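You operate a simulated robot arm through the tools that you are given. There is no shell and no other tool.

The job below is to be done with a simulated robot arm. You get a single attempt, and the scene is never put back.

JOB
Shut the drain, fill the tank to the high line and skim the floating nuts into the small basket.
Fine: slide the skimmer back.
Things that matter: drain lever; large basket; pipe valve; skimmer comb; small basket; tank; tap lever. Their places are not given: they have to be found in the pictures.

It is judged by the outcome, as a careful person would: the job done as asked, and still so three seconds after it is handed in. It fails if anything else is knocked over, pushed out of place, dropped, spilled or broken.

ROBOT AND FRAMES
A 7-joint arm with a fingered hand, fixed in place. Base frame: the origin is at the foot of the arm, x ahead of it, y to its left, z up; the work surface is at about z = 0.66. Lengths are in m, angles in degrees, forces in N, time in s.
With the tool pointing down near the work surface it reaches from about 0.1 to 0.64 m from the base axis. Its first joint turns from -69.0 to 172.0 degrees. Payload 3.4 kg.
The TCP is the grasp point between the finger pads, 0.025 m short of the fingertips. In the tool frame z runs along the fingers and y along their closing line. The gripper opens to 0.088 m. The gripper's body begins 0.029 m behind the TCP. The gripper is a hand of 4 fingers: y runs from the thumb to the fingers, the wrist lies at [-0.013, -0.097, -0.162] in the tool frame.
Orientation is that of the tool frame in the base frame, as [roll, pitch, yaw] about the fixed x, y, z axes, in that order (R = Rz(yaw) Ry(pitch) Rx(roll)). With the fingers straight down and the wrist toward the robot, the tool's x, y and z point along [0, 1, 0], [1, 0, 0] and [0, 0, -1] of the base frame.

CONTROLS
- The arm moves only by the tool arm_command. Its argument "rows" is a list of rows, each an object (a shift or turn left out is 0) with "travel": the shift along the tool's x, y, z in m, a list of three; "delta_rot": the turn, a rotation vector about the tool's x, y, z in degrees, a list of three. In form: [{"travel": [dx, dy, dz], "delta_rot": [wx, wy, wz]}, ...]. A call has 1 to 20 rows; each row is the pose to reach, as a shift and turn from the pose commanded when the call began, along the tool's axes at that moment. Rows are played at 5 a second. More than 0.05 m and 8.6 degrees between two rows, and nothing of the call is played. A pose out of reach is approached as far as the arm can. The call stops where the force on the tool passes 60 N (or 10 N more than at its start, if that is more) or the arm is blocked; 0.2 s more then pass. In this call time passes only in rows, and 0.2 s behind the last. It gives the time, the measured TCP pose, the force on the tool (base axes), the opening and the grip force at its end, in the units of the frame above (readings bear some noise), with the torque about the TCP (base axes, N m) and any sound that the robot's microphone picked up.
- Cameras (640 x 400 px; columns grow to the right, rows downward): "scene" is fixed at [0.049, -0.651, 1.4519]; the picture's right is [0.79, -0.62, 0.00], its down [-0.38, -0.49, -0.79] and it looks along [0.48, 0.62, -0.62] (base axes); focal length 214 px, centre (320, 200). "wrist" rides on the gripper at [0.064, -0.083, -0.098] in the tool frame; the picture's right is [-0.62, 0.37, -0.69], its down [-0.71, -0.63, 0.30] and it looks along [-0.32, 0.68, 0.65] (tool axes); focal length 265 px, centre (320, 200).
- camera(camera): a new picture of that camera. The clock stands still meanwhile.
- lift_body(by): slides the trunk up (or, below 0, down) by that many m; the arm rides with it, the base frame stays. It gives what a move gives, with no picture.
- set_fingers(index, middle, ring, thumb_bend, thumb_turn): sets how far each is bent, from 0 (flat) to 100 (curled in); at 30 the hand is open as for a grip, at 70 the pads meet at the TCP. One left out holds its place. A second passes; each finger stops where it meets its share of the squeeze, and holds until it gets a number again. It is the only way to open and close the hand. It gives what a move gives, with no picture; readings hold the bend of each and the force on the fingers (four entries, about 0 where the hand has none), thumb and palm. thumb_turn goes from beside the hand (0) to across from the fingers (100), as for a grip.
- measure_at(camera, pixels): for up to 12 pixels [column, row] of the newest picture of that camera ("zoom" is the newest enlarged one), the place [x, y, z] in the base frame of the surface seen there, good to about 0.002 m. The clock stands still meanwhile.
- inspect(camera, box): a new picture of the part [left, top, right, bottom] of that camera's present view, enlarged. The clock stands still meanwhile.
- hand_in(): hands the job in; it is judged then, once.

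Leave the gripper open and the arm clear of the work at the hand-in unless told otherwise.

The tools are called by a JSON object that holds its "method" and its "body". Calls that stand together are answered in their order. arm_command: Moves the arm, as the interface text tells. Its arguments: {"type":"object","properties":{"rows":{"type":"array"}},"required":["rows"]} The other tools are called the same way: lift_body (by) slides the trunk up or down; set_fingers (index, middle, ring, thumb_bend, thumb_turn) moves the fingers one by one; camera (camera) takes a picture; measure_at (camera, pixels) gives the place of the surface under pixels of a picture; inspect (camera, box) takes an enlarged picture of a part of a camera's view; hand_in () hands the job in.

At the start:

```text
time_s: 0.0
tcp_pos: [0.3748, -0.0477, 1.3525]
tool_rot: [-179.9, 0.0, 90.0]
ft_force: [-0.1, 0.4, 0.1]
moment: [-0.03, -0.02, -0.01]
opening: 0.0872
gripper_force: 0.0
shape: jaw
bend: [30.0, 30.0, 30.0, 30.0, 98.0]
finger forces: [0.1, 0.0, 0.0, 0.1, 0.0, 0.1]
trunk travel left (down, up): [-0.775, 0.065]
```

scene: 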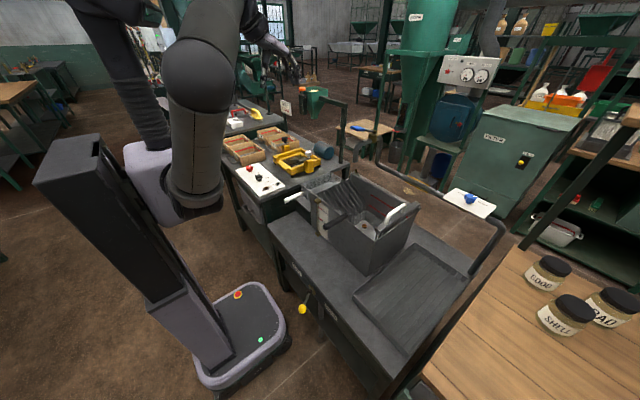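
wrist: 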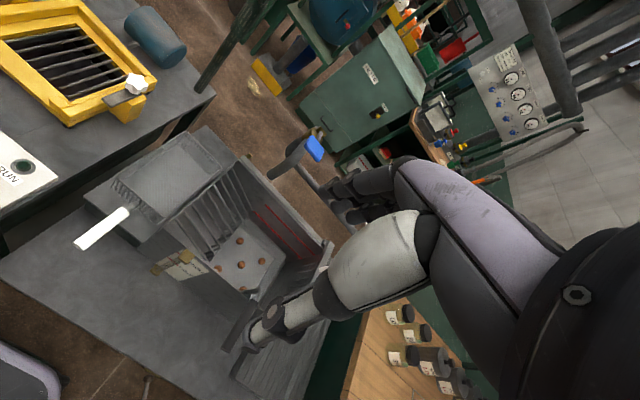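

I see a dark tank near the middle of the scene picture (about 365,220), with a blue lever at about (470,198), a yellow lever at about (302,308), and a white handle near (290,198). I'll enlarge these areas.

{"method": "inspect", "body": {"camera": "scene", "box": [260, 150, 440, 290]}}

{"method": "inspect", "body": {"camera": "scene", "box": [400, 140, 540, 260]}}

{"method": "inspect", "body": {"camera": "scene", "box": [240, 240, 420, 380]}}

{"method": "inspect", "body": {"camera": "wrist", "box": [60, 120, 380, 340]}}

```text
2.86 times, centred on (350, 220) of scene
```

zoom: 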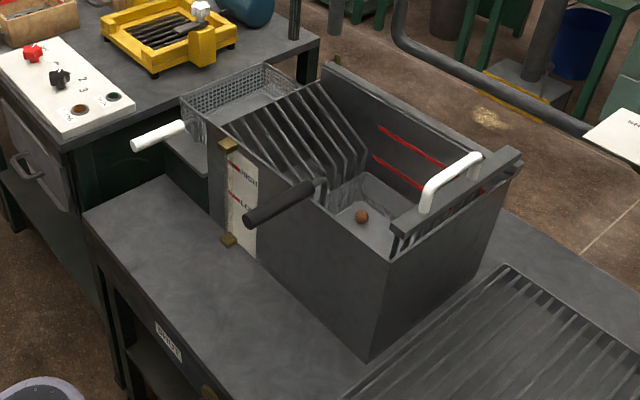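

```text
3.33 times, centred on (470, 200) of scene
```

zoom: 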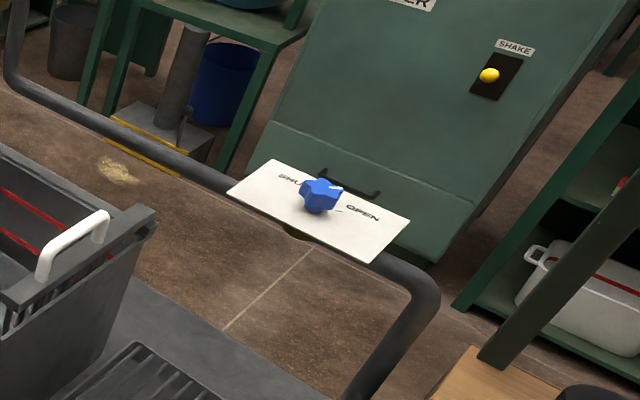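

```text
2.86 times, centred on (330, 310) of scene
```

zoom: 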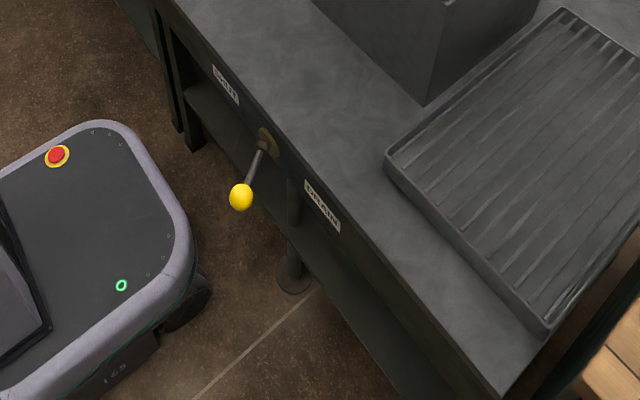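

```text
1.82 times, centred on (220, 230) of wrist
```

zoom: 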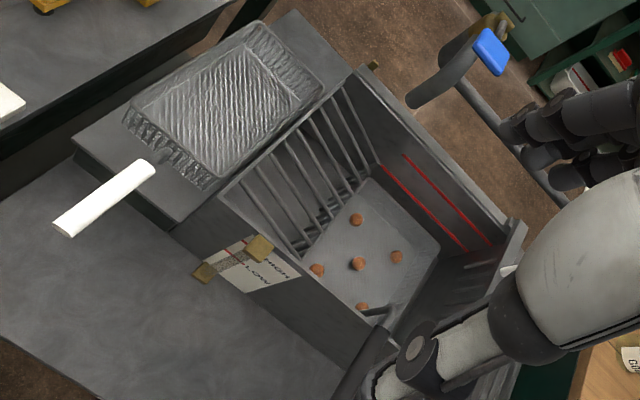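

I'll look closer at the labels by the yellow lever (about 303,308), the gauge plate (about 327,205), the blue knob, and the rest of the pipe.

{"method": "inspect", "body": {"camera": "scene", "box": [285, 250, 345, 310]}}

{"method": "inspect", "body": {"camera": "scene", "box": [305, 180, 365, 240]}}

{"method": "inspect", "body": {"camera": "scene", "box": [440, 180, 510, 225]}}

{"method": "inspect", "body": {"camera": "scene", "box": [320, 60, 520, 220]}}

{"method": "inspect", "body": {"camera": "wrist", "box": [250, 100, 380, 200]}}

```text
6.67 times, centred on (315, 280) of scene
```

zoom: 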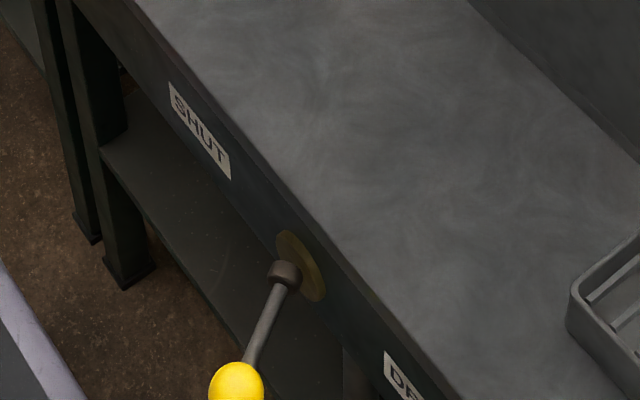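

```text
6.67 times, centred on (335, 210) of scene
```

zoom: 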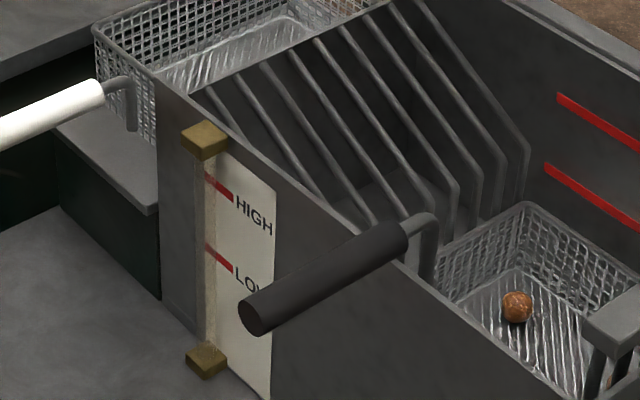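

```text
8.89 times, centred on (475, 202) of scene
```

zoom: 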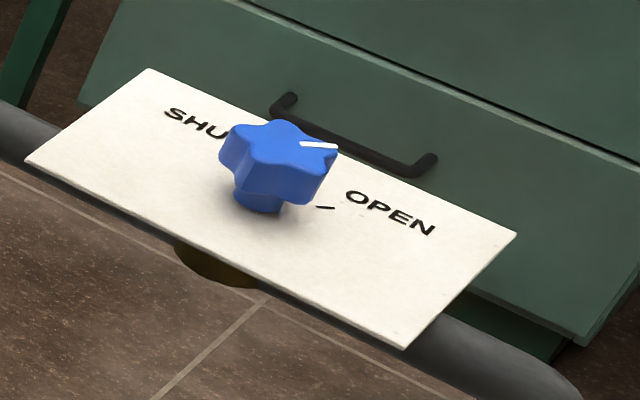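

```text
2.50 times, centred on (420, 140) of scene
```

zoom: 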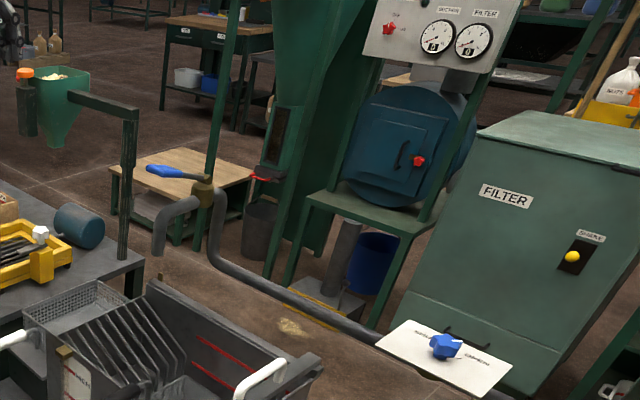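

```text
4.00 times, centred on (315, 150) of wrist
```

zoom: 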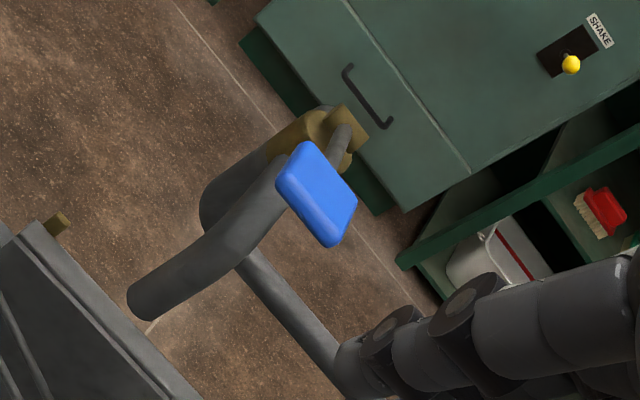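

The tap has a long blue lever at scene about (356,127) with its spout. The pipe valve is the blue star knob at (470,198). I'll measure the main points.

{"method": "camera", "body": {"camera": "scene"}}

{"method": "inspect", "body": {"camera": "scene", "box": [300, 155, 420, 235]}}

{"method": "measure_at", "body": {"camera": "scene", "pixels": [[302, 309], [318, 288], [334, 283], [471, 197], [455, 193], [490, 213], [355, 127], [367, 130], [383, 153], [290, 198], [330, 212], [398, 212]]}}

```text
taken
```

scene: 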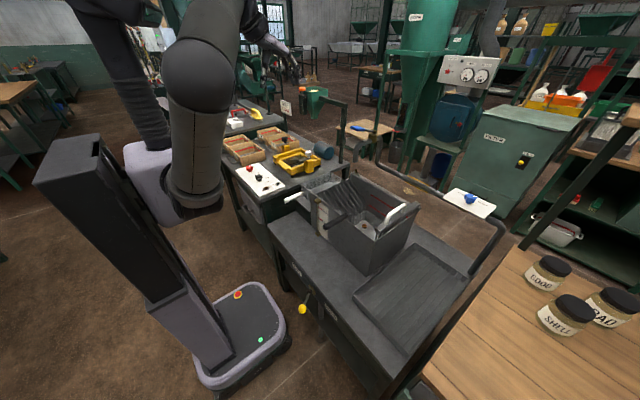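

```text
5.00 times, centred on (360, 195) of scene
```

zoom: 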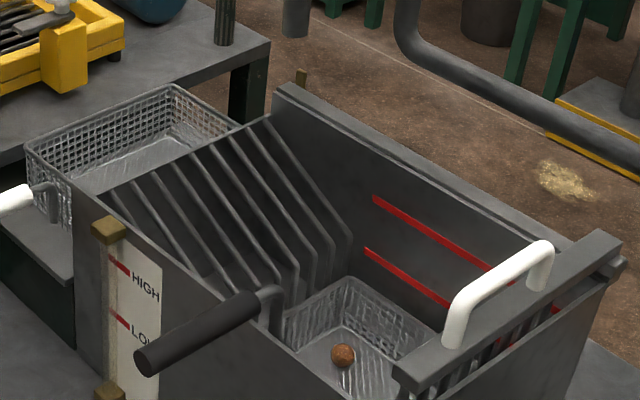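

```text
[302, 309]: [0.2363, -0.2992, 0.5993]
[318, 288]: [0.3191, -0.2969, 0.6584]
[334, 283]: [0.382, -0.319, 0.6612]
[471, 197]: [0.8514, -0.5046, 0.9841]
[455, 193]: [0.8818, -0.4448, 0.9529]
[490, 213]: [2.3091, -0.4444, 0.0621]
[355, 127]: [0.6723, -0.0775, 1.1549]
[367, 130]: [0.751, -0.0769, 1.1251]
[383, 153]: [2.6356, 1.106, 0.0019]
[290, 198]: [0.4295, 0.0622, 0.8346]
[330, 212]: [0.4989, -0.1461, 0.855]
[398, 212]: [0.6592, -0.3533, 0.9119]
```

In the latest enlarged picture, the white-handled bar with tines at the right end looks like the skimmer comb. The slanted bars form a ramp toward the small basket on the left, and the black handle belongs to the large basket inside the tank. I'll measure these points in the zoom.

{"method": "measure_at", "body": {"camera": "zoom", "pixels": [[456, 325], [500, 280], [543, 252], [402, 378], [615, 242], [148, 360], [250, 302], [108, 225], [118, 266], [120, 321], [10, 198], [110, 395]]}}

{"method": "measure_at", "body": {"camera": "zoom", "pixels": [[28, 147], [170, 88], [243, 128], [110, 190], [265, 122], [350, 240], [285, 320], [278, 92], [342, 355], [375, 198], [370, 252], [580, 300]]}}

```text
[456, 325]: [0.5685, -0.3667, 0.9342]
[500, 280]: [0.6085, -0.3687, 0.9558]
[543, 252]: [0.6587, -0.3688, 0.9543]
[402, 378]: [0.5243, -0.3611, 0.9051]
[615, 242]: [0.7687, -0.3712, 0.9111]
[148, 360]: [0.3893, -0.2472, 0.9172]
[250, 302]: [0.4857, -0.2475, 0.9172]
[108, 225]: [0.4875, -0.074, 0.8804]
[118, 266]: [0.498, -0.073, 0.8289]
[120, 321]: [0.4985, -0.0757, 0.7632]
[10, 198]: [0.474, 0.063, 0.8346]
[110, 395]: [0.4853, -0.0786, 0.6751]
```

```text
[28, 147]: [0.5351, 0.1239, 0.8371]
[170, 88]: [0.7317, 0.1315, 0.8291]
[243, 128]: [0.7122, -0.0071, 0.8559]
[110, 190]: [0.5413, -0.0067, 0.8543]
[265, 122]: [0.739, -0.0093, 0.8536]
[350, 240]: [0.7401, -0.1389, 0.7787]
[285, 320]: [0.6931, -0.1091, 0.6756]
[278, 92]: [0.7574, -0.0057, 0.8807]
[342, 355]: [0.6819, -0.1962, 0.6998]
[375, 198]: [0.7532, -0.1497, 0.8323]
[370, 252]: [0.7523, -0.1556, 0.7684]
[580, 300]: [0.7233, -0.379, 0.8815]
```

The tank spans roughly x 0.50–0.76, y −0.38 to 0, with its rim at z≈0.88. The skimmer handle is at about (0.62,−0.368,0.955). Next I'll zoom on the drain lever and the tap to get their hinges.

{"method": "inspect", "body": {"camera": "scene", "box": [285, 255, 345, 325]}}

{"method": "measure_at", "body": {"camera": "zoom", "pixels": [[200, 100], [280, 222], [300, 205], [310, 230], [240, 330], [232, 310], [262, 280], [350, 370], [185, 80], [230, 130], [400, 200], [150, 20]]}}

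{"method": "inspect", "body": {"camera": "scene", "box": [335, 110, 405, 165]}}

```text
5.71 times, centred on (315, 290) of scene
```

zoom: 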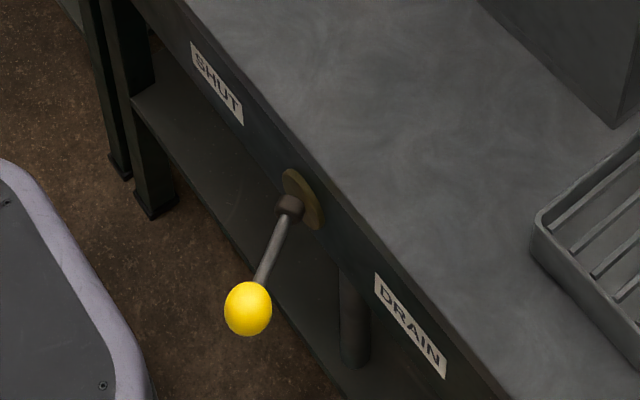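

```text
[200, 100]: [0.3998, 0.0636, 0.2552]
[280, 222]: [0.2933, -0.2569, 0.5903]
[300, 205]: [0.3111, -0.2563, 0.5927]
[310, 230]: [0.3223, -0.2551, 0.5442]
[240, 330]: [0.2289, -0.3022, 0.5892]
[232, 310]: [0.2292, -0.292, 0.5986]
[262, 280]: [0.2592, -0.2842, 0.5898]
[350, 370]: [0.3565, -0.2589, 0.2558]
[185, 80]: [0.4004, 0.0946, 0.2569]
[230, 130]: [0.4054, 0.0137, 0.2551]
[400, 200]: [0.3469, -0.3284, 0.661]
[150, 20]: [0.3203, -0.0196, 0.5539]
```

```text
7.27 times, centred on (370, 138) of scene
```

zoom: 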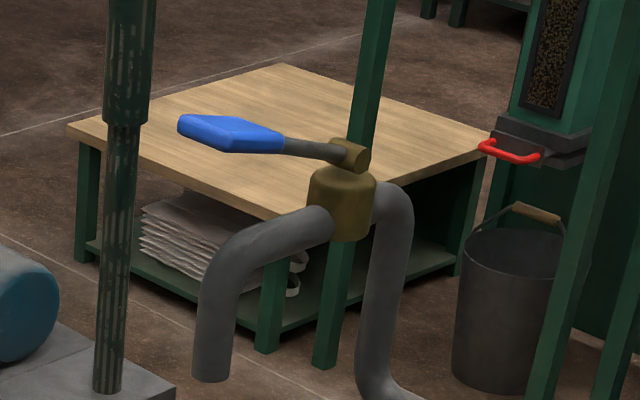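

The tap lever is a blue paddle on top of a brass body. I'll measure it, then the drain labels.

{"method": "measure_at", "body": {"camera": "zoom", "pixels": [[185, 120], [210, 130], [245, 135], [275, 138], [310, 150], [352, 155], [340, 185], [340, 225], [270, 240], [215, 300], [210, 370], [390, 220]]}}

{"method": "inspect", "body": {"camera": "scene", "box": [285, 255, 345, 325]}}

{"method": "measure_at", "body": {"camera": "zoom", "pixels": [[197, 62], [237, 112], [385, 290], [430, 350], [290, 205], [246, 300], [312, 200], [262, 270], [275, 245], [225, 85], [248, 285], [350, 250]]}}

```text
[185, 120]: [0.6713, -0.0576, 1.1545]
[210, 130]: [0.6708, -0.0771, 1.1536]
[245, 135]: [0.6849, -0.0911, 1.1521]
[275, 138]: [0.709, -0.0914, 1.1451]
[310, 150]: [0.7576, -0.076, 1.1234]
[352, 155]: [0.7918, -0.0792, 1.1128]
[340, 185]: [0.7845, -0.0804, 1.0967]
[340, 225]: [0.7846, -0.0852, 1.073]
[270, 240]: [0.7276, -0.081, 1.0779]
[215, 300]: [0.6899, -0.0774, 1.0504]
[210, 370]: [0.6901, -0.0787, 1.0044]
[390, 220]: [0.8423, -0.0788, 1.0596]
```

```text
5.71 times, centred on (315, 290) of scene
```

zoom: 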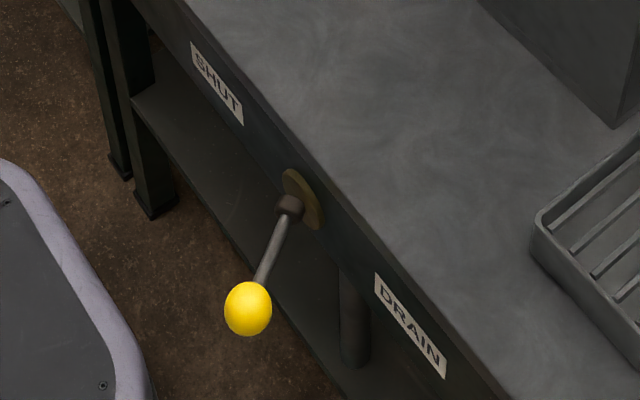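

```text
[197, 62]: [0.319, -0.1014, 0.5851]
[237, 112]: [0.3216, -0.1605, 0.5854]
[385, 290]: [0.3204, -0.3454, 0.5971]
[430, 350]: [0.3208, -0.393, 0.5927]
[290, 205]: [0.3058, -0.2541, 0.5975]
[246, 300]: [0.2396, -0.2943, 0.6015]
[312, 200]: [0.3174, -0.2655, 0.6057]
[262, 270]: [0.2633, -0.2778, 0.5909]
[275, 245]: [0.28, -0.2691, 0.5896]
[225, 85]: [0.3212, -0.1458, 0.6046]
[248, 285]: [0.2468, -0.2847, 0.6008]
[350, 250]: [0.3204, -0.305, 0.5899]
```

The drain lever turns flat about a hinge at about (0.306,−0.255,0.59). Its ball, at about (0.243,−0.29,0.59), points toward the DRAIN label, and SHUT is on the +y side. Now I'll look closely at the tap hub and at my own hand.

{"method": "inspect", "body": {"camera": "scene", "box": [350, 118, 390, 148]}}

{"method": "inspect", "body": {"camera": "scene", "box": [220, 0, 340, 100]}}

{"method": "inspect", "body": {"camera": "scene", "box": [30, 180, 350, 400]}}

{"method": "inspect", "body": {"camera": "wrist", "box": [280, 110, 340, 160]}}

```text
13.33 times, centred on (370, 133) of scene
```

zoom: 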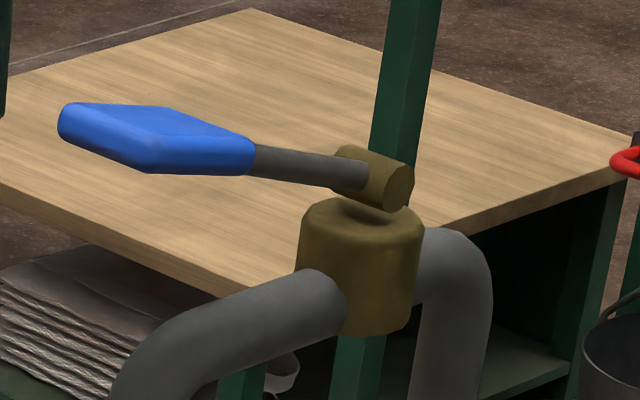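

```text
4.00 times, centred on (280, 50) of scene
```

zoom: 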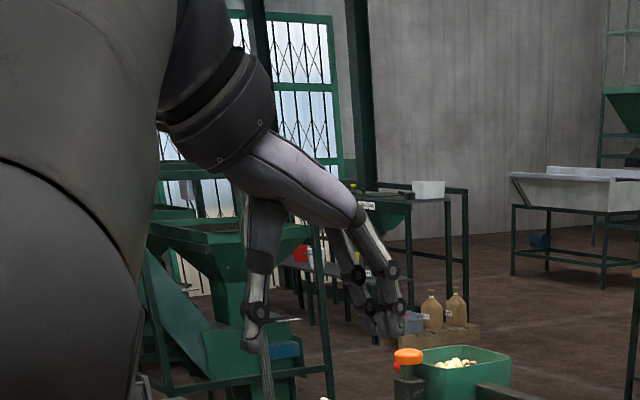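

```text
1.82 times, centred on (190, 290) of scene
```

zoom: 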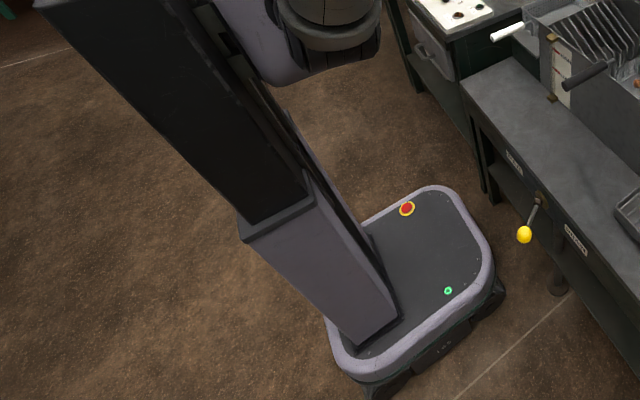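

```text
8.00 times, centred on (310, 135) of wrist
```

zoom: 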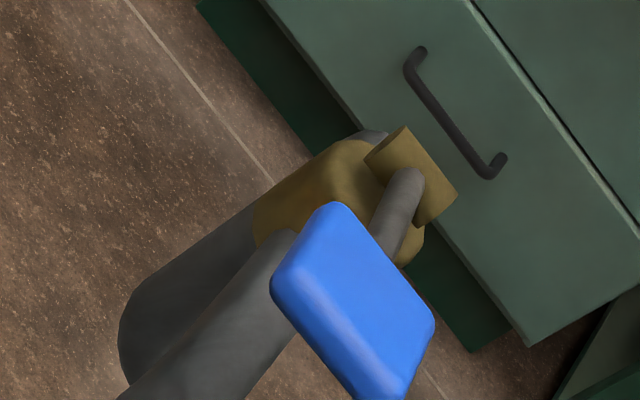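

The tap hub is a horizontal cylinder, so the lever pitches up and down. The drain lever swings horizontally. Before moving, I'll measure the arm itself in the scene picture (about (200,75), (195,190), (240,40)) to know where its elbow is, and zoom on the star knob once more.

{"method": "measure_at", "body": {"camera": "scene", "pixels": [[200, 70], [195, 120], [195, 180], [190, 205], [150, 165], [110, 90], [120, 20], [230, 20], [255, 40], [285, 45], [275, 75], [80, 180]]}}

{"method": "inspect", "body": {"camera": "scene", "box": [455, 185, 490, 210]}}

```text
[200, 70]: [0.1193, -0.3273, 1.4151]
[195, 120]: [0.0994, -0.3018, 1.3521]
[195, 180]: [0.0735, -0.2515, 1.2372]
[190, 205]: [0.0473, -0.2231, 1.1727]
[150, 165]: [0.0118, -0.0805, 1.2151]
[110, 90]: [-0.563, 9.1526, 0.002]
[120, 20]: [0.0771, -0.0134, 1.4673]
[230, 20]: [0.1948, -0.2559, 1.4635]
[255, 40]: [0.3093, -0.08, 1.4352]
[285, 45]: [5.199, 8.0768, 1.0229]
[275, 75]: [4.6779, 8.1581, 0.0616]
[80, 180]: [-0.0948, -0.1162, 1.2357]
```

```text
16.00 times, centred on (472, 198) of scene
```

zoom: 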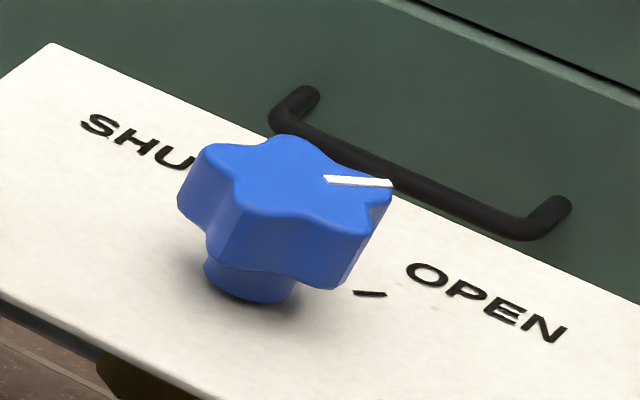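

The valve knob's white line points at the OPEN tick, so the pipe valve appears open already. The robot's elbow is out to the right at about z 1.4.

First step is the drain. At this safe height I'll turn the hand so its closing line lies along base y, and move it above the ball at about (0.225,−0.30).

{"method": "arm_command", "body": {"rows": [{"travel": [-0.023, -0.0136, 0], "delta_rot": [0, 0, 8.2]}, {"travel": [-0.046, -0.027, 0], "delta_rot": [0, 0, 16.4]}, {"travel": [-0.069, -0.041, 0], "delta_rot": [0, 0, 24.5]}, {"travel": [-0.092, -0.0545, 0], "delta_rot": [0, 0, 32.7]}, {"travel": [-0.115, -0.068, 0], "delta_rot": [0, 0, 40.9]}, {"travel": [-0.137, -0.082, 0], "delta_rot": [0, 0, 49.1]}, {"travel": [-0.16, -0.095, 0], "delta_rot": [0, 0, 57.3]}, {"travel": [-0.183, -0.109, 0], "delta_rot": [0, 0, 65.5]}, {"travel": [-0.206, -0.123, 0], "delta_rot": [0, 0, 73.6]}, {"travel": [-0.229, -0.136, 0], "delta_rot": [0, 0, 81.8]}, {"travel": [-0.252, -0.15, 0], "delta_rot": [0, 0, 90]}]}}

{"method": "camera", "body": {"camera": "scene"}}

{"method": "camera", "body": {"camera": "wrist"}}

```text
time_s: 2.4
tcp_pos: [0.3896, -0.2443, 1.2687]
tool_rot: [-179.9, -0.1, -0.2]
ft_force: [0.9, 1.3, -0.6]
moment: [0.01, -0.01, -0.03]
opening: 0.0879
gripper_force: 0.1
shape: jaw
bend: [30.0, 30.0, 30.0, 30.0, 98.0]
finger forces: [0.1, 0.0, 0.0, 0.0, 0.0, 0.0]
out of reach, approached as far as the arm can: row 5, 6, 7, 8, 9, 10, 11
trunk travel left (down, up): [-0.775, 0.065]
```

```text
taken
```

scene: 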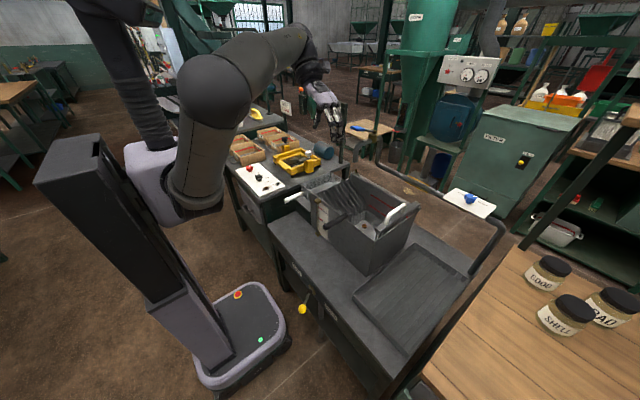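

```text
taken
```

wrist: 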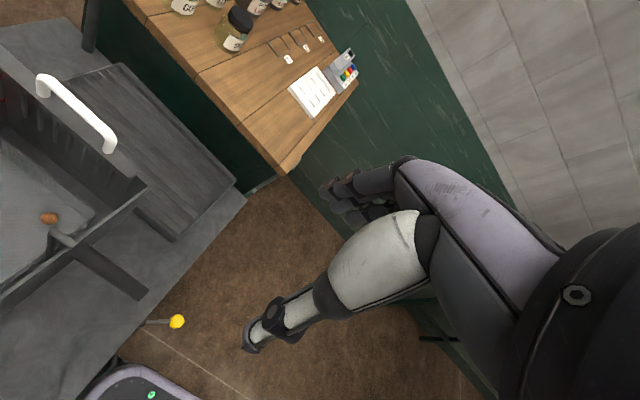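

The hand turned, but this close-in pose at that height was out of reach, and the TCP ended at (0.39,−0.244,1.269). I'll lower the arm 0.2 m relative to the trunk. Nothing on the bench is above 0.96, so the space is clear. Then I'll see where the commanded pose counts from.

{"method": "arm_command", "body": {"rows": [{"travel": [0, 0, 0.04]}, {"travel": [0, 0, 0.08]}, {"travel": [0, 0, 0.12]}, {"travel": [0, 0, 0.16]}, {"travel": [0, 0, 0.2]}]}}

```text
time_s: 3.6
tcp_pos: [0.3956, -0.2499, 1.0776]
tool_rot: [179.9, 0.1, -0.1]
ft_force: [0.2, 0.1, -0.1]
moment: [-0.02, 0.0, 0.03]
opening: 0.0876
gripper_force: 0.0
shape: jaw
bend: [30.0, 30.0, 30.0, 30.0, 98.0]
finger forces: [0.0, 0.0, 0.0, 0.0, 0.0, 0.0]
trunk travel left (down, up): [-0.775, 0.065]
```

The commanded pose now follows the measured one, and the TCP is at (0.396,−0.25,1.078). With the tool x axis now along base x and tool y along base −y, I'll move back toward x≈0.225, y≈−0.30.

{"method": "arm_command", "body": {"rows": [{"travel": [-0.035, 0.01, 0]}, {"travel": [-0.07, 0.02, 0]}, {"travel": [-0.105, 0.03, 0]}, {"travel": [-0.14, 0.04, 0]}, {"travel": [-0.172, 0.05, 0]}]}}

{"method": "camera", "body": {"camera": "scene"}}

```text
time_s: 4.8
tcp_pos: [0.2977, -0.2731, 1.0747]
tool_rot: [180.0, 0.1, -0.1]
ft_force: [0.1, 0.3, 0.6]
moment: [0.03, -0.01, -0.01]
opening: 0.0876
gripper_force: 0.1
shape: jaw
bend: [30.0, 30.0, 30.0, 30.0, 98.0]
finger forces: [0.0, 0.0, 0.1, 0.0, 0.1, 0.1]
out of reach, approached as far as the arm can: row 3, 4, 5
trunk travel left (down, up): [-0.775, 0.065]
```

```text
taken
```

scene: 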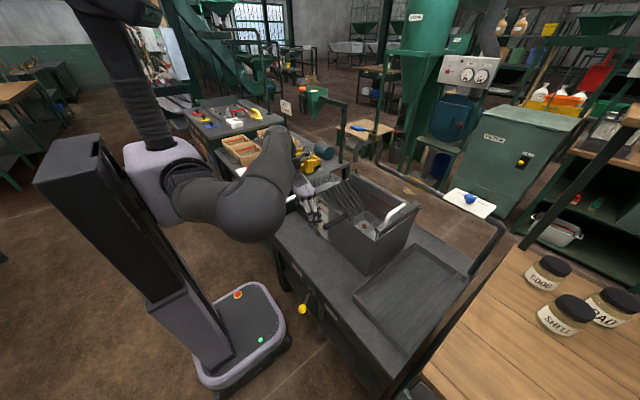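

Still short at x=0.298. I'll lower a further 0.15 m while easing back in x. The black handle tip at (0.389,−0.2475,0.917) stays clear.

{"method": "arm_command", "body": {"rows": [{"travel": [-0.01, 0.005, 0.035]}, {"travel": [-0.02, 0.01, 0.07]}, {"travel": [-0.035, 0.015, 0.105]}, {"travel": [-0.05, 0.02, 0.14]}, {"travel": [-0.07, 0.027, 0.15]}]}}

{"method": "camera", "body": {"camera": "scene"}}

```text
time_s: 6.0
tcp_pos: [0.2872, -0.3183, 0.8997]
tool_rot: [-179.9, 0.1, -0.1]
ft_force: [0.1, -0.7, 0.3]
moment: [0.05, 0.02, 0.01]
opening: 0.0878
gripper_force: 0.1
shape: jaw
bend: [30.0, 30.0, 30.0, 30.0, 98.0]
finger forces: [0.1, 0.1, 0.0, 0.1, 0.1, 0.0]
out of reach, approached as far as the arm can: row 1, 2, 3, 4, 5
trunk travel left (down, up): [-0.775, 0.065]
```

```text
taken
```

scene: 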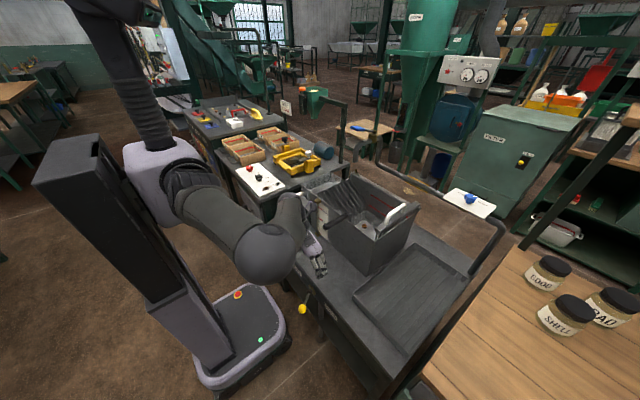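

Now at (0.287,−0.318,0.90). With the arm stretched further downward it should fold less, so I'll lower to z≈0.78 (still above the bench at 0.66) while pulling x back to 0.225.

{"method": "arm_command", "body": {"rows": [{"travel": [-0.012, 0, 0.03]}, {"travel": [-0.025, 0, 0.06]}, {"travel": [-0.037, 0, 0.09]}, {"travel": [-0.05, 0, 0.12]}, {"travel": [-0.062, 0, 0.12]}]}}

```text
time_s: 7.2
tcp_pos: [0.2232, -0.3147, 0.781]
tool_rot: [-180.0, -0.1, 0.0]
ft_force: [0.4, -1.1, -0.3]
moment: [0.03, 0.0, 0.02]
opening: 0.0879
gripper_force: 0.0
shape: jaw
bend: [30.0, 30.0, 30.0, 30.0, 98.0]
finger forces: [0.0, 0.0, 0.0, 0.0, 0.1, 0.0]
trunk travel left (down, up): [-0.775, 0.065]
```

Reached (0.223,−0.315,0.781). I'll look at both cameras to check the fingers against the ball before going down.

{"method": "camera", "body": {"camera": "wrist"}}

{"method": "inspect", "body": {"camera": "scene", "box": [230, 200, 390, 340]}}

```text
taken
```

wrist: 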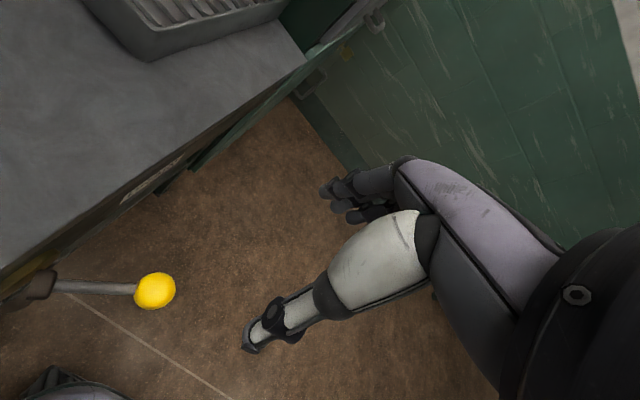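

```text
2.86 times, centred on (310, 270) of scene
```

zoom: 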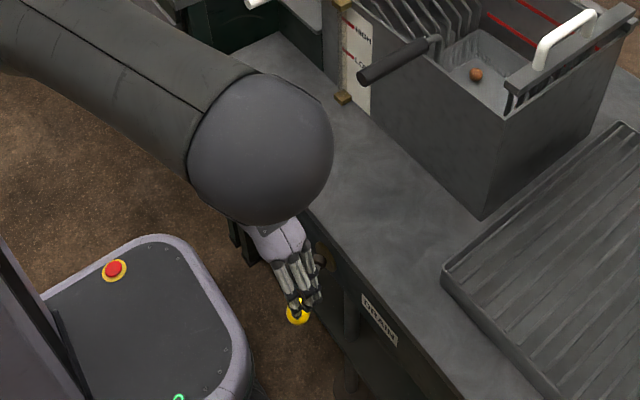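

In the wrist view the thumb tip is near (250,340), the finger tips near (335,190) and the ball at (155,291). I'll measure the ball and rod from this side.

{"method": "measure_at", "body": {"camera": "wrist", "pixels": [[155, 291], [140, 291], [170, 291], [155, 277], [155, 305], [100, 288], [40, 285], [20, 290], [255, 345], [340, 190]]}}

```text
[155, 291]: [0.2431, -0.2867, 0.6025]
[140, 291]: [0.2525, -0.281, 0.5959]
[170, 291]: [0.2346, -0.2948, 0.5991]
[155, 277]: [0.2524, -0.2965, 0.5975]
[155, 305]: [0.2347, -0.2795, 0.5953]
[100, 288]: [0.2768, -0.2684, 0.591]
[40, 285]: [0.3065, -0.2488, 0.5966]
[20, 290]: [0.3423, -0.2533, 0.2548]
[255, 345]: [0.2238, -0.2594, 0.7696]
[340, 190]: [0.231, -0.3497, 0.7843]
```

The ball centre is (0.243,−0.288,0.588), radius about 0.015. I'll shift +y by 0.022 so it sits mid-way between thumb and fingers, then lower to about z=0.592.

{"method": "arm_command", "body": {"rows": [{"travel": [0, -0.022, 0]}, {"travel": [0, -0.022, 0.04]}, {"travel": [0, -0.022, 0.08]}, {"travel": [0, -0.022, 0.12]}, {"travel": [0, -0.022, 0.155]}, {"travel": [0, -0.022, 0.188]}]}}

{"method": "camera", "body": {"camera": "wrist"}}

{"method": "inspect", "body": {"camera": "scene", "box": [230, 200, 390, 340]}}

```text
time_s: 8.6
tcp_pos: [0.2235, -0.2903, 0.5926]
tool_rot: [-179.8, 0.0, 0.0]
ft_force: [-0.4, 1.0, 0.4]
moment: [0.0, -0.01, -0.01]
opening: 0.0878
gripper_force: 0.0
shape: jaw
bend: [30.0, 30.0, 30.0, 30.0, 98.0]
finger forces: [0.1, 0.0, 0.0, 0.0, 0.1, 0.0]
trunk travel left (down, up): [-0.775, 0.065]
```

```text
taken
```

wrist: 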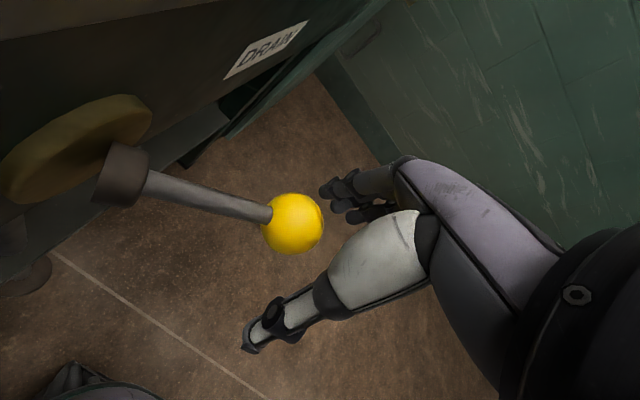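

```text
2.86 times, centred on (310, 270) of scene
```

zoom: 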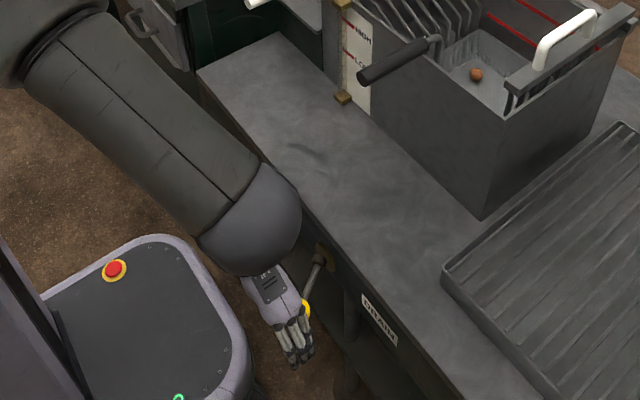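

The ball (wrist pixel 290,222) lies between the fingers and thumb. I'll drag it toward SHUT (+y) in small steps, reading the force.

{"method": "arm_command", "body": {"rows": [{"travel": [0, -0.012, 0]}, {"travel": [0, -0.024, 0]}, {"travel": [0, -0.036, 0]}, {"travel": [0, -0.048, 0]}, {"travel": [0, -0.06, 0]}]}}

{"method": "camera", "body": {"camera": "wrist"}}

```text
time_s: 9.8
tcp_pos: [0.2192, -0.2328, 0.5938]
tool_rot: [-180.0, 0.1, -0.1]
ft_force: [-18.5, -5.2, 0.4]
moment: [-0.03, 0.03, -0.83]
opening: 0.0877
gripper_force: 0.0
shape: jaw
bend: [27.0, 30.0, 30.0, 30.0, 98.0]
finger forces: [15.2, 0.0, 0.0, 0.0, 0.1, 0.0]
trunk travel left (down, up): [-0.775, 0.065]
```

```text
taken
```

wrist: 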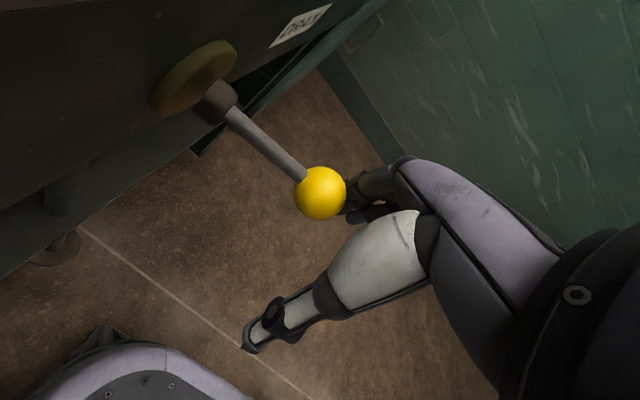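

The index finger is catching the ball on its +x side: the force is −18 N along x and the index reads 15 N. I'll back off 0.03 in −y, shift +x by 0.022 so the finger sits squarely behind the ball, and look.

{"method": "arm_command", "body": {"rows": [{"travel": [0, 0.02, 0]}, {"travel": [0, 0.045, 0]}, {"travel": [0.022, 0.045, 0]}]}}

{"method": "camera", "body": {"camera": "wrist"}}

{"method": "measure_at", "body": {"camera": "wrist", "pixels": [[340, 190], [325, 195], [350, 180], [360, 205]]}}

```text
time_s: 10.6
tcp_pos: [0.2445, -0.2798, 0.5929]
tool_rot: [180.0, 0.0, -0.1]
ft_force: [-0.1, 0.6, -0.7]
moment: [-0.05, -0.02, -0.01]
opening: 0.0882
gripper_force: 0.0
shape: jaw
bend: [30.0, 30.0, 30.0, 30.0, 98.0]
finger forces: [0.0, 0.0, 0.0, 0.1, 0.0, 0.0]
trunk travel left (down, up): [-0.775, 0.065]
```

```text
taken
```

wrist: 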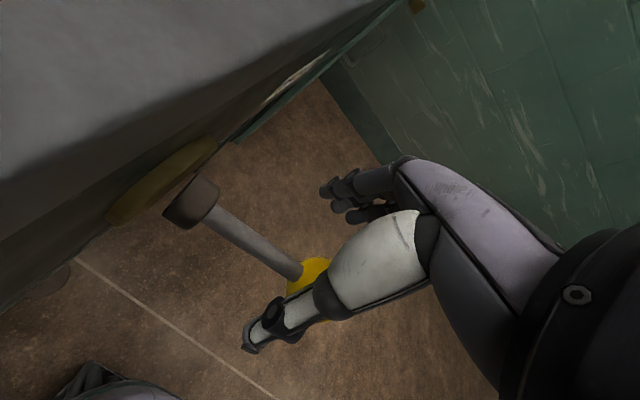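

```text
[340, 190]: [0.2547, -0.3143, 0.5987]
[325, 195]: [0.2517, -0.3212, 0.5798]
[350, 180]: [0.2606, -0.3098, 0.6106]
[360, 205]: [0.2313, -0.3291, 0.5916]
```

The lever is now roughly at mid-swing, with its ball just beyond the thumb in the wrist view. I'll push +y again with the fingers squarely behind it.

{"method": "arm_command", "body": {"rows": [{"travel": [0, -0.015, 0]}, {"travel": [0, -0.03, 0]}, {"travel": [0, -0.042, 0]}, {"travel": [0, -0.054, 0]}, {"travel": [0, -0.066, 0]}, {"travel": [0, -0.076, 0]}]}}

{"method": "camera", "body": {"camera": "wrist"}}

```text
time_s: 12.0
tcp_pos: [0.2449, -0.2028, 0.5932]
tool_rot: [180.0, -0.1, 0.0]
ft_force: [0.6, -1.8, 0.5]
moment: [-0.03, -0.01, 0.0]
opening: 0.0878
gripper_force: 0.0
shape: jaw
bend: [30.0, 30.0, 30.0, 30.0, 98.0]
finger forces: [0.6, 0.3, 0.1, 0.0, 0.0, 0.0]
trunk travel left (down, up): [-0.775, 0.065]
```

```text
taken
```

wrist: 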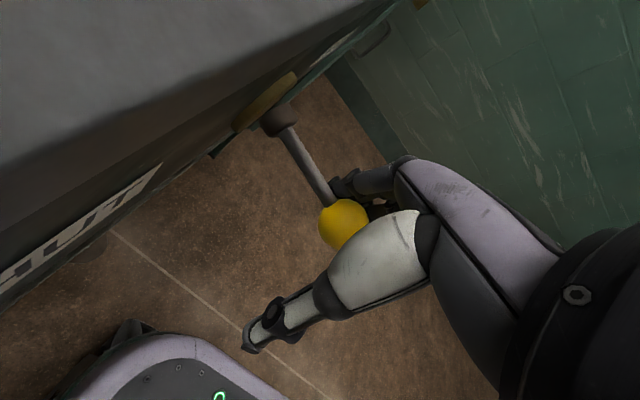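

The lever follows with barely 2 N. I'll continue toward SHUT.

{"method": "arm_command", "body": {"rows": [{"travel": [0, -0.01, 0]}, {"travel": [0, -0.02, 0]}, {"travel": [0, -0.03, 0]}, {"travel": [0, -0.04, 0]}]}}

{"method": "camera", "body": {"camera": "wrist"}}

{"method": "inspect", "body": {"camera": "scene", "box": [250, 220, 370, 325]}}

```text
time_s: 13.0
tcp_pos: [0.2467, -0.1682, 0.5921]
tool_rot: [179.6, 0.1, -0.2]
ft_force: [2.8, -25.9, -2.6]
moment: [0.05, -0.03, 0.11]
opening: 0.0878
gripper_force: 0.1
shape: jaw
bend: [20.0, 26.0, 30.0, 30.0, 98.0]
finger forces: [15.2, 7.8, 0.1, 0.1, 0.1, 0.0]
trunk travel left (down, up): [-0.775, 0.065]
```

```text
taken
```

wrist: 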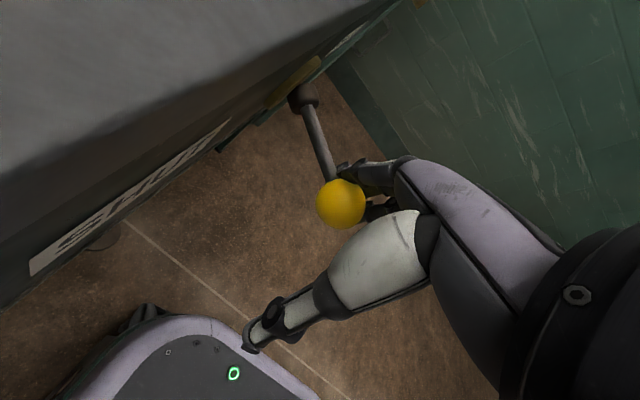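

```text
3.81 times, centred on (310, 272) of scene
```

zoom: 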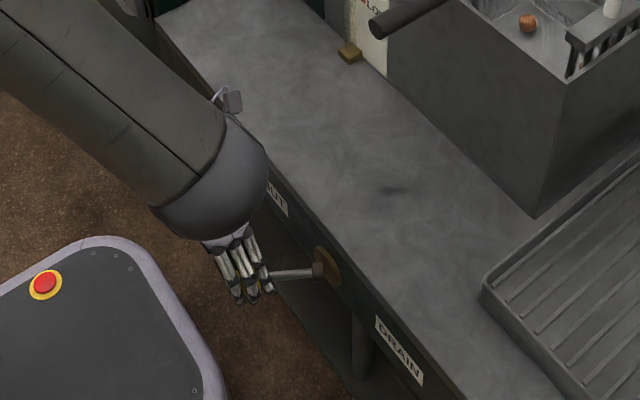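

The force jumped to 26 N and the fingers are bending, so the lever seems to be at its stop. I'll measure the ball now.

{"method": "measure_at", "body": {"camera": "wrist", "pixels": [[340, 205], [325, 205], [350, 195], [322, 160], [305, 95], [340, 220]]}}

```text
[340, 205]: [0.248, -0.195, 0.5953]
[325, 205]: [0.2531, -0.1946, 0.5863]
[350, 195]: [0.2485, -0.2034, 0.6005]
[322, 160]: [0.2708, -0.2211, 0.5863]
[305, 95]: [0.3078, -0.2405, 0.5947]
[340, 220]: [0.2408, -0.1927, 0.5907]
```

The ball centre is at about (0.243,−0.207), mirrored from its start about the hinge, so the lever is at the SHUT stop. I'll ease off 0.02 in −y and lift straight up.

{"method": "arm_command", "body": {"rows": [{"travel": [0, 0.01, 0]}, {"travel": [0, 0.021, 0]}, {"travel": [0, 0.021, -0.04]}, {"travel": [0, 0.021, -0.08]}, {"travel": [0, 0.021, -0.12]}, {"travel": [0, 0.021, -0.16]}, {"travel": [0, 0.021, -0.2]}]}}

{"method": "camera", "body": {"camera": "wrist"}}

{"method": "inspect", "body": {"camera": "scene", "box": [250, 220, 370, 325]}}

```text
time_s: 14.6
tcp_pos: [0.2521, -0.1991, 0.7841]
tool_rot: [-179.8, 0.0, 0.1]
ft_force: [-0.1, 0.1, -0.9]
moment: [0.01, 0.03, -0.01]
opening: 0.088
gripper_force: 0.0
shape: jaw
bend: [30.0, 30.0, 30.0, 30.0, 98.0]
finger forces: [0.0, 0.0, 0.0, 0.0, 0.0, 0.0]
out of reach, approached as far as the arm can: row 7
trunk travel left (down, up): [-0.775, 0.065]
```

```text
taken
```

wrist: 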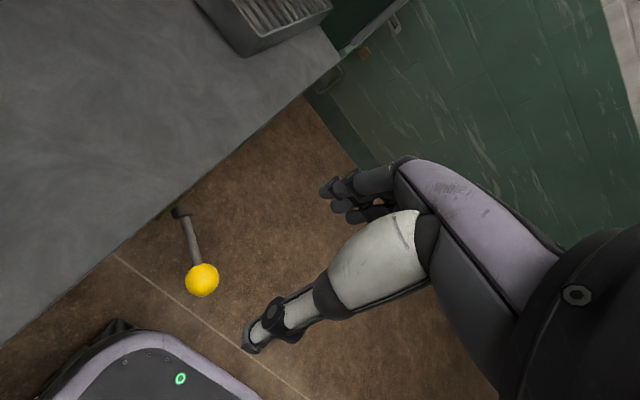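

```text
3.81 times, centred on (310, 272) of scene
```

zoom: 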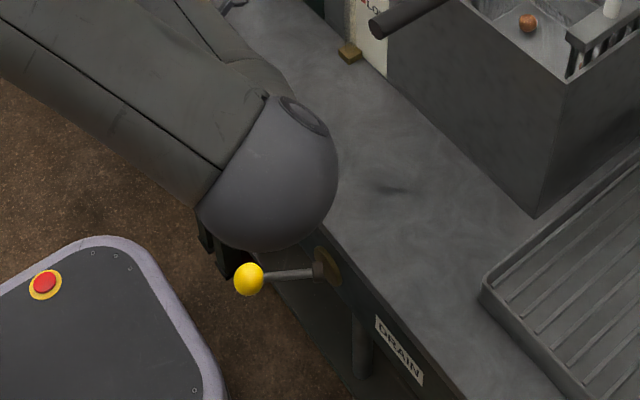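

The lever stayed put. I'll measure the ball (wrist pixel 202,280) and hinge (182,212) to confirm the final angle.

{"method": "measure_at", "body": {"camera": "wrist", "pixels": [[202, 280], [190, 280], [214, 280], [202, 268], [202, 293], [182, 212], [190, 240]]}}

```text
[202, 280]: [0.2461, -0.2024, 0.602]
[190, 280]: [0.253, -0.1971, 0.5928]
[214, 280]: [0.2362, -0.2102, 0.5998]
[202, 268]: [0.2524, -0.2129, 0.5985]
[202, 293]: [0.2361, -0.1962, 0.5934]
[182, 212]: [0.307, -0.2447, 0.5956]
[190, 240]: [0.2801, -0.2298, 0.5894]
```

The drain lever is fully over to SHUT. Now the tap. I'll retrace my way up and away from the bench front, keeping right of the black handle, to about (0.40,−0.25,1.12).

{"method": "arm_command", "body": {"rows": [{"travel": [0.005, 0.045, 0]}, {"travel": [0.01, 0.09, -0.005]}, {"travel": [0.013, 0.121, -0.016]}, {"travel": [0.025, 0.126, -0.06]}, {"travel": [0.043, 0.126, -0.1]}, {"travel": [0.05, 0.124, -0.145]}, {"travel": [0.058, 0.121, -0.19]}, {"travel": [0.065, 0.116, -0.23]}, {"travel": [0.075, 0.109, -0.27]}, {"travel": [0.09, 0.1, -0.3]}, {"travel": [0.12, 0.075, -0.325]}, {"travel": [0.148, 0.051, -0.336]}]}}

{"method": "camera", "body": {"camera": "scene"}}

```text
time_s: 17.2
tcp_pos: [0.3066, -0.3539, 1.0447]
tool_rot: [-179.8, -0.1, 0.1]
ft_force: [0.1, -0.2, -0.2]
moment: [0.0, 0.01, -0.02]
opening: 0.0877
gripper_force: 0.0
shape: jaw
bend: [30.0, 30.0, 30.0, 30.0, 98.0]
finger forces: [0.1, 0.1, 0.0, 0.1, 0.0, 0.0]
out of reach, approached as far as the arm can: row 7, 8, 9, 10, 11, 12
trunk travel left (down, up): [-0.775, 0.065]
```

```text
taken
```

scene: 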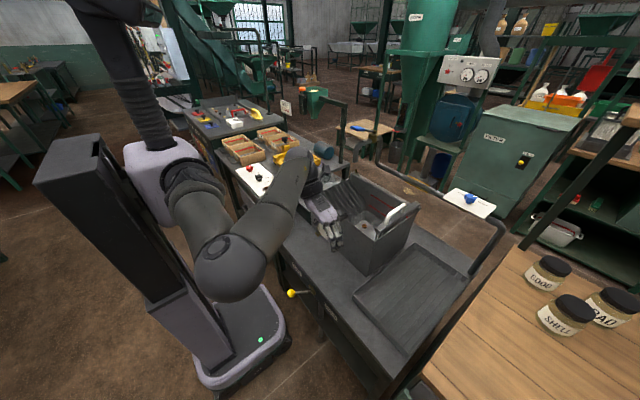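

At (0.307,−0.354,1.045), clear of everything. Next I'll turn the hand back (wrist toward the robot) while moving to about (0.42,−0.12,1.2), all above the tank and handles.

{"method": "arm_command", "body": {"rows": [{"travel": [0.01, -0.021, -0.014], "delta_rot": [0, 0, -8.2]}, {"travel": [0.02, -0.042, -0.028], "delta_rot": [0, 0, -16.4]}, {"travel": [0.031, -0.064, -0.042], "delta_rot": [0, 0, -24.5]}, {"travel": [0.041, -0.085, -0.056], "delta_rot": [0, 0, -32.7]}, {"travel": [0.051, -0.106, -0.07], "delta_rot": [0, 0, -40.9]}, {"travel": [0.062, -0.128, -0.084], "delta_rot": [0, 0, -49.1]}, {"travel": [0.072, -0.149, -0.098], "delta_rot": [0, 0, -57.3]}, {"travel": [0.082, -0.17, -0.112], "delta_rot": [0, 0, -65.5]}, {"travel": [0.092, -0.191, -0.126], "delta_rot": [0, 0, -73.6]}, {"travel": [0.103, -0.213, -0.14], "delta_rot": [0, 0, -81.8]}, {"travel": [0.113, -0.234, -0.155], "delta_rot": [0, 0, -90]}]}}

{"method": "camera", "body": {"camera": "scene"}}

```text
time_s: 19.6
tcp_pos: [0.4159, -0.1187, 1.1966]
tool_rot: [180.0, 0.0, 90.0]
ft_force: [0.4, -0.4, 0.8]
moment: [0.0, 0.01, 0.02]
opening: 0.0881
gripper_force: 0.0
shape: jaw
bend: [30.0, 30.0, 30.0, 30.0, 98.0]
finger forces: [0.0, 0.0, 0.0, 0.0, 0.0, 0.0]
out of reach, approached as far as the arm can: row 1, 2, 3, 4, 5
trunk travel left (down, up): [-0.775, 0.065]
```

```text
taken
```

scene: 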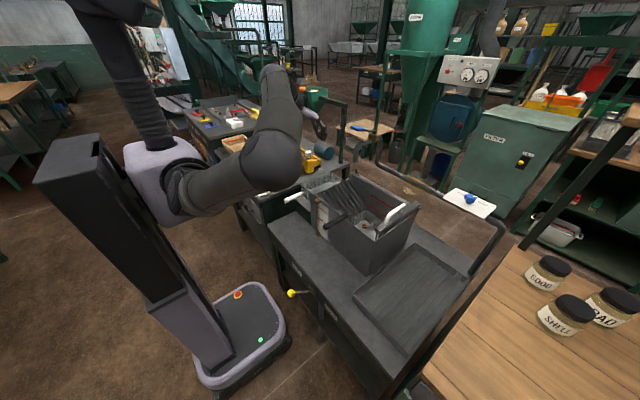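

At (0.416,−0.119,1.197). Now I'll pitch the hand forward by 71° (fingers above, thumb below, in line with the tilted paddle) while moving to a standoff near (0.59,−0.077,1.19).

{"method": "arm_command", "body": {"rows": [{"travel": [0.005, 0.019, 0], "delta_rot": [-7.9, 0, 0]}, {"travel": [0.009, 0.039, 0], "delta_rot": [-15.8, 0, 0]}, {"travel": [0.014, 0.058, 0], "delta_rot": [-23.7, 0, 0]}, {"travel": [0.019, 0.077, 0], "delta_rot": [-31.6, 0, 0]}, {"travel": [0.023, 0.097, 0], "delta_rot": [-39.4, 0, 0]}, {"travel": [0.028, 0.116, 0], "delta_rot": [-47.3, 0, 0]}, {"travel": [0.033, 0.135, 0], "delta_rot": [-55.2, 0, 0]}, {"travel": [0.037, 0.155, 0], "delta_rot": [-63.1, 0, 0]}, {"travel": [0.042, 0.174, 0], "delta_rot": [-71, 0, 0]}]}}

{"method": "camera", "body": {"camera": "scene"}}

{"method": "camera", "body": {"camera": "wrist"}}

```text
time_s: 21.6
tcp_pos: [0.5905, -0.0531, 1.1974]
tool_rot: [109.1, 0.2, 89.4]
ft_force: [-0.4, -0.3, 0.0]
moment: [-0.01, 0.0, -0.03]
opening: 0.0879
gripper_force: 0.0
shape: jaw
bend: [30.0, 30.0, 30.0, 30.0, 98.0]
finger forces: [0.0, 0.0, 0.1, 0.0, 0.0, 0.0]
out of reach, approached as far as the arm can: row 8, 9
trunk travel left (down, up): [-0.775, 0.065]
```

```text
taken
```

scene: 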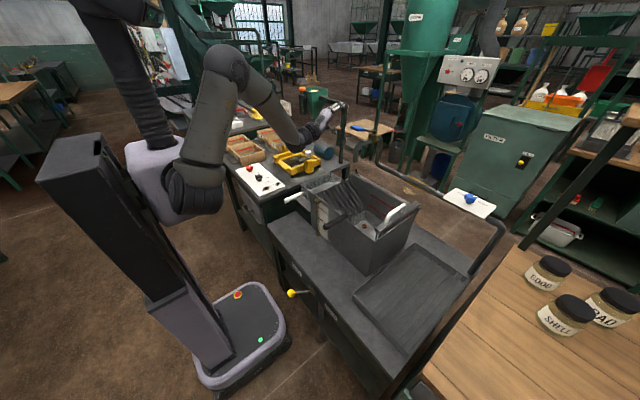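

```text
taken
```

wrist: 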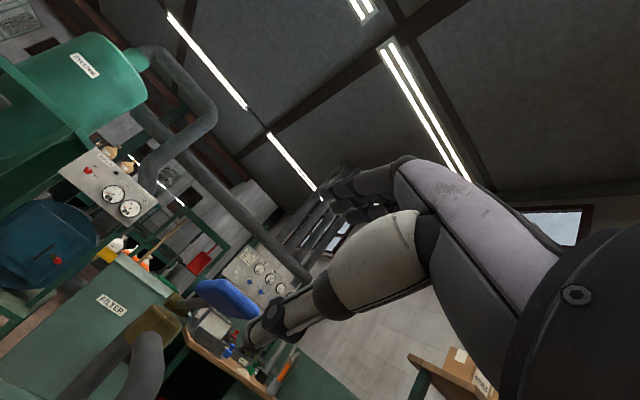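

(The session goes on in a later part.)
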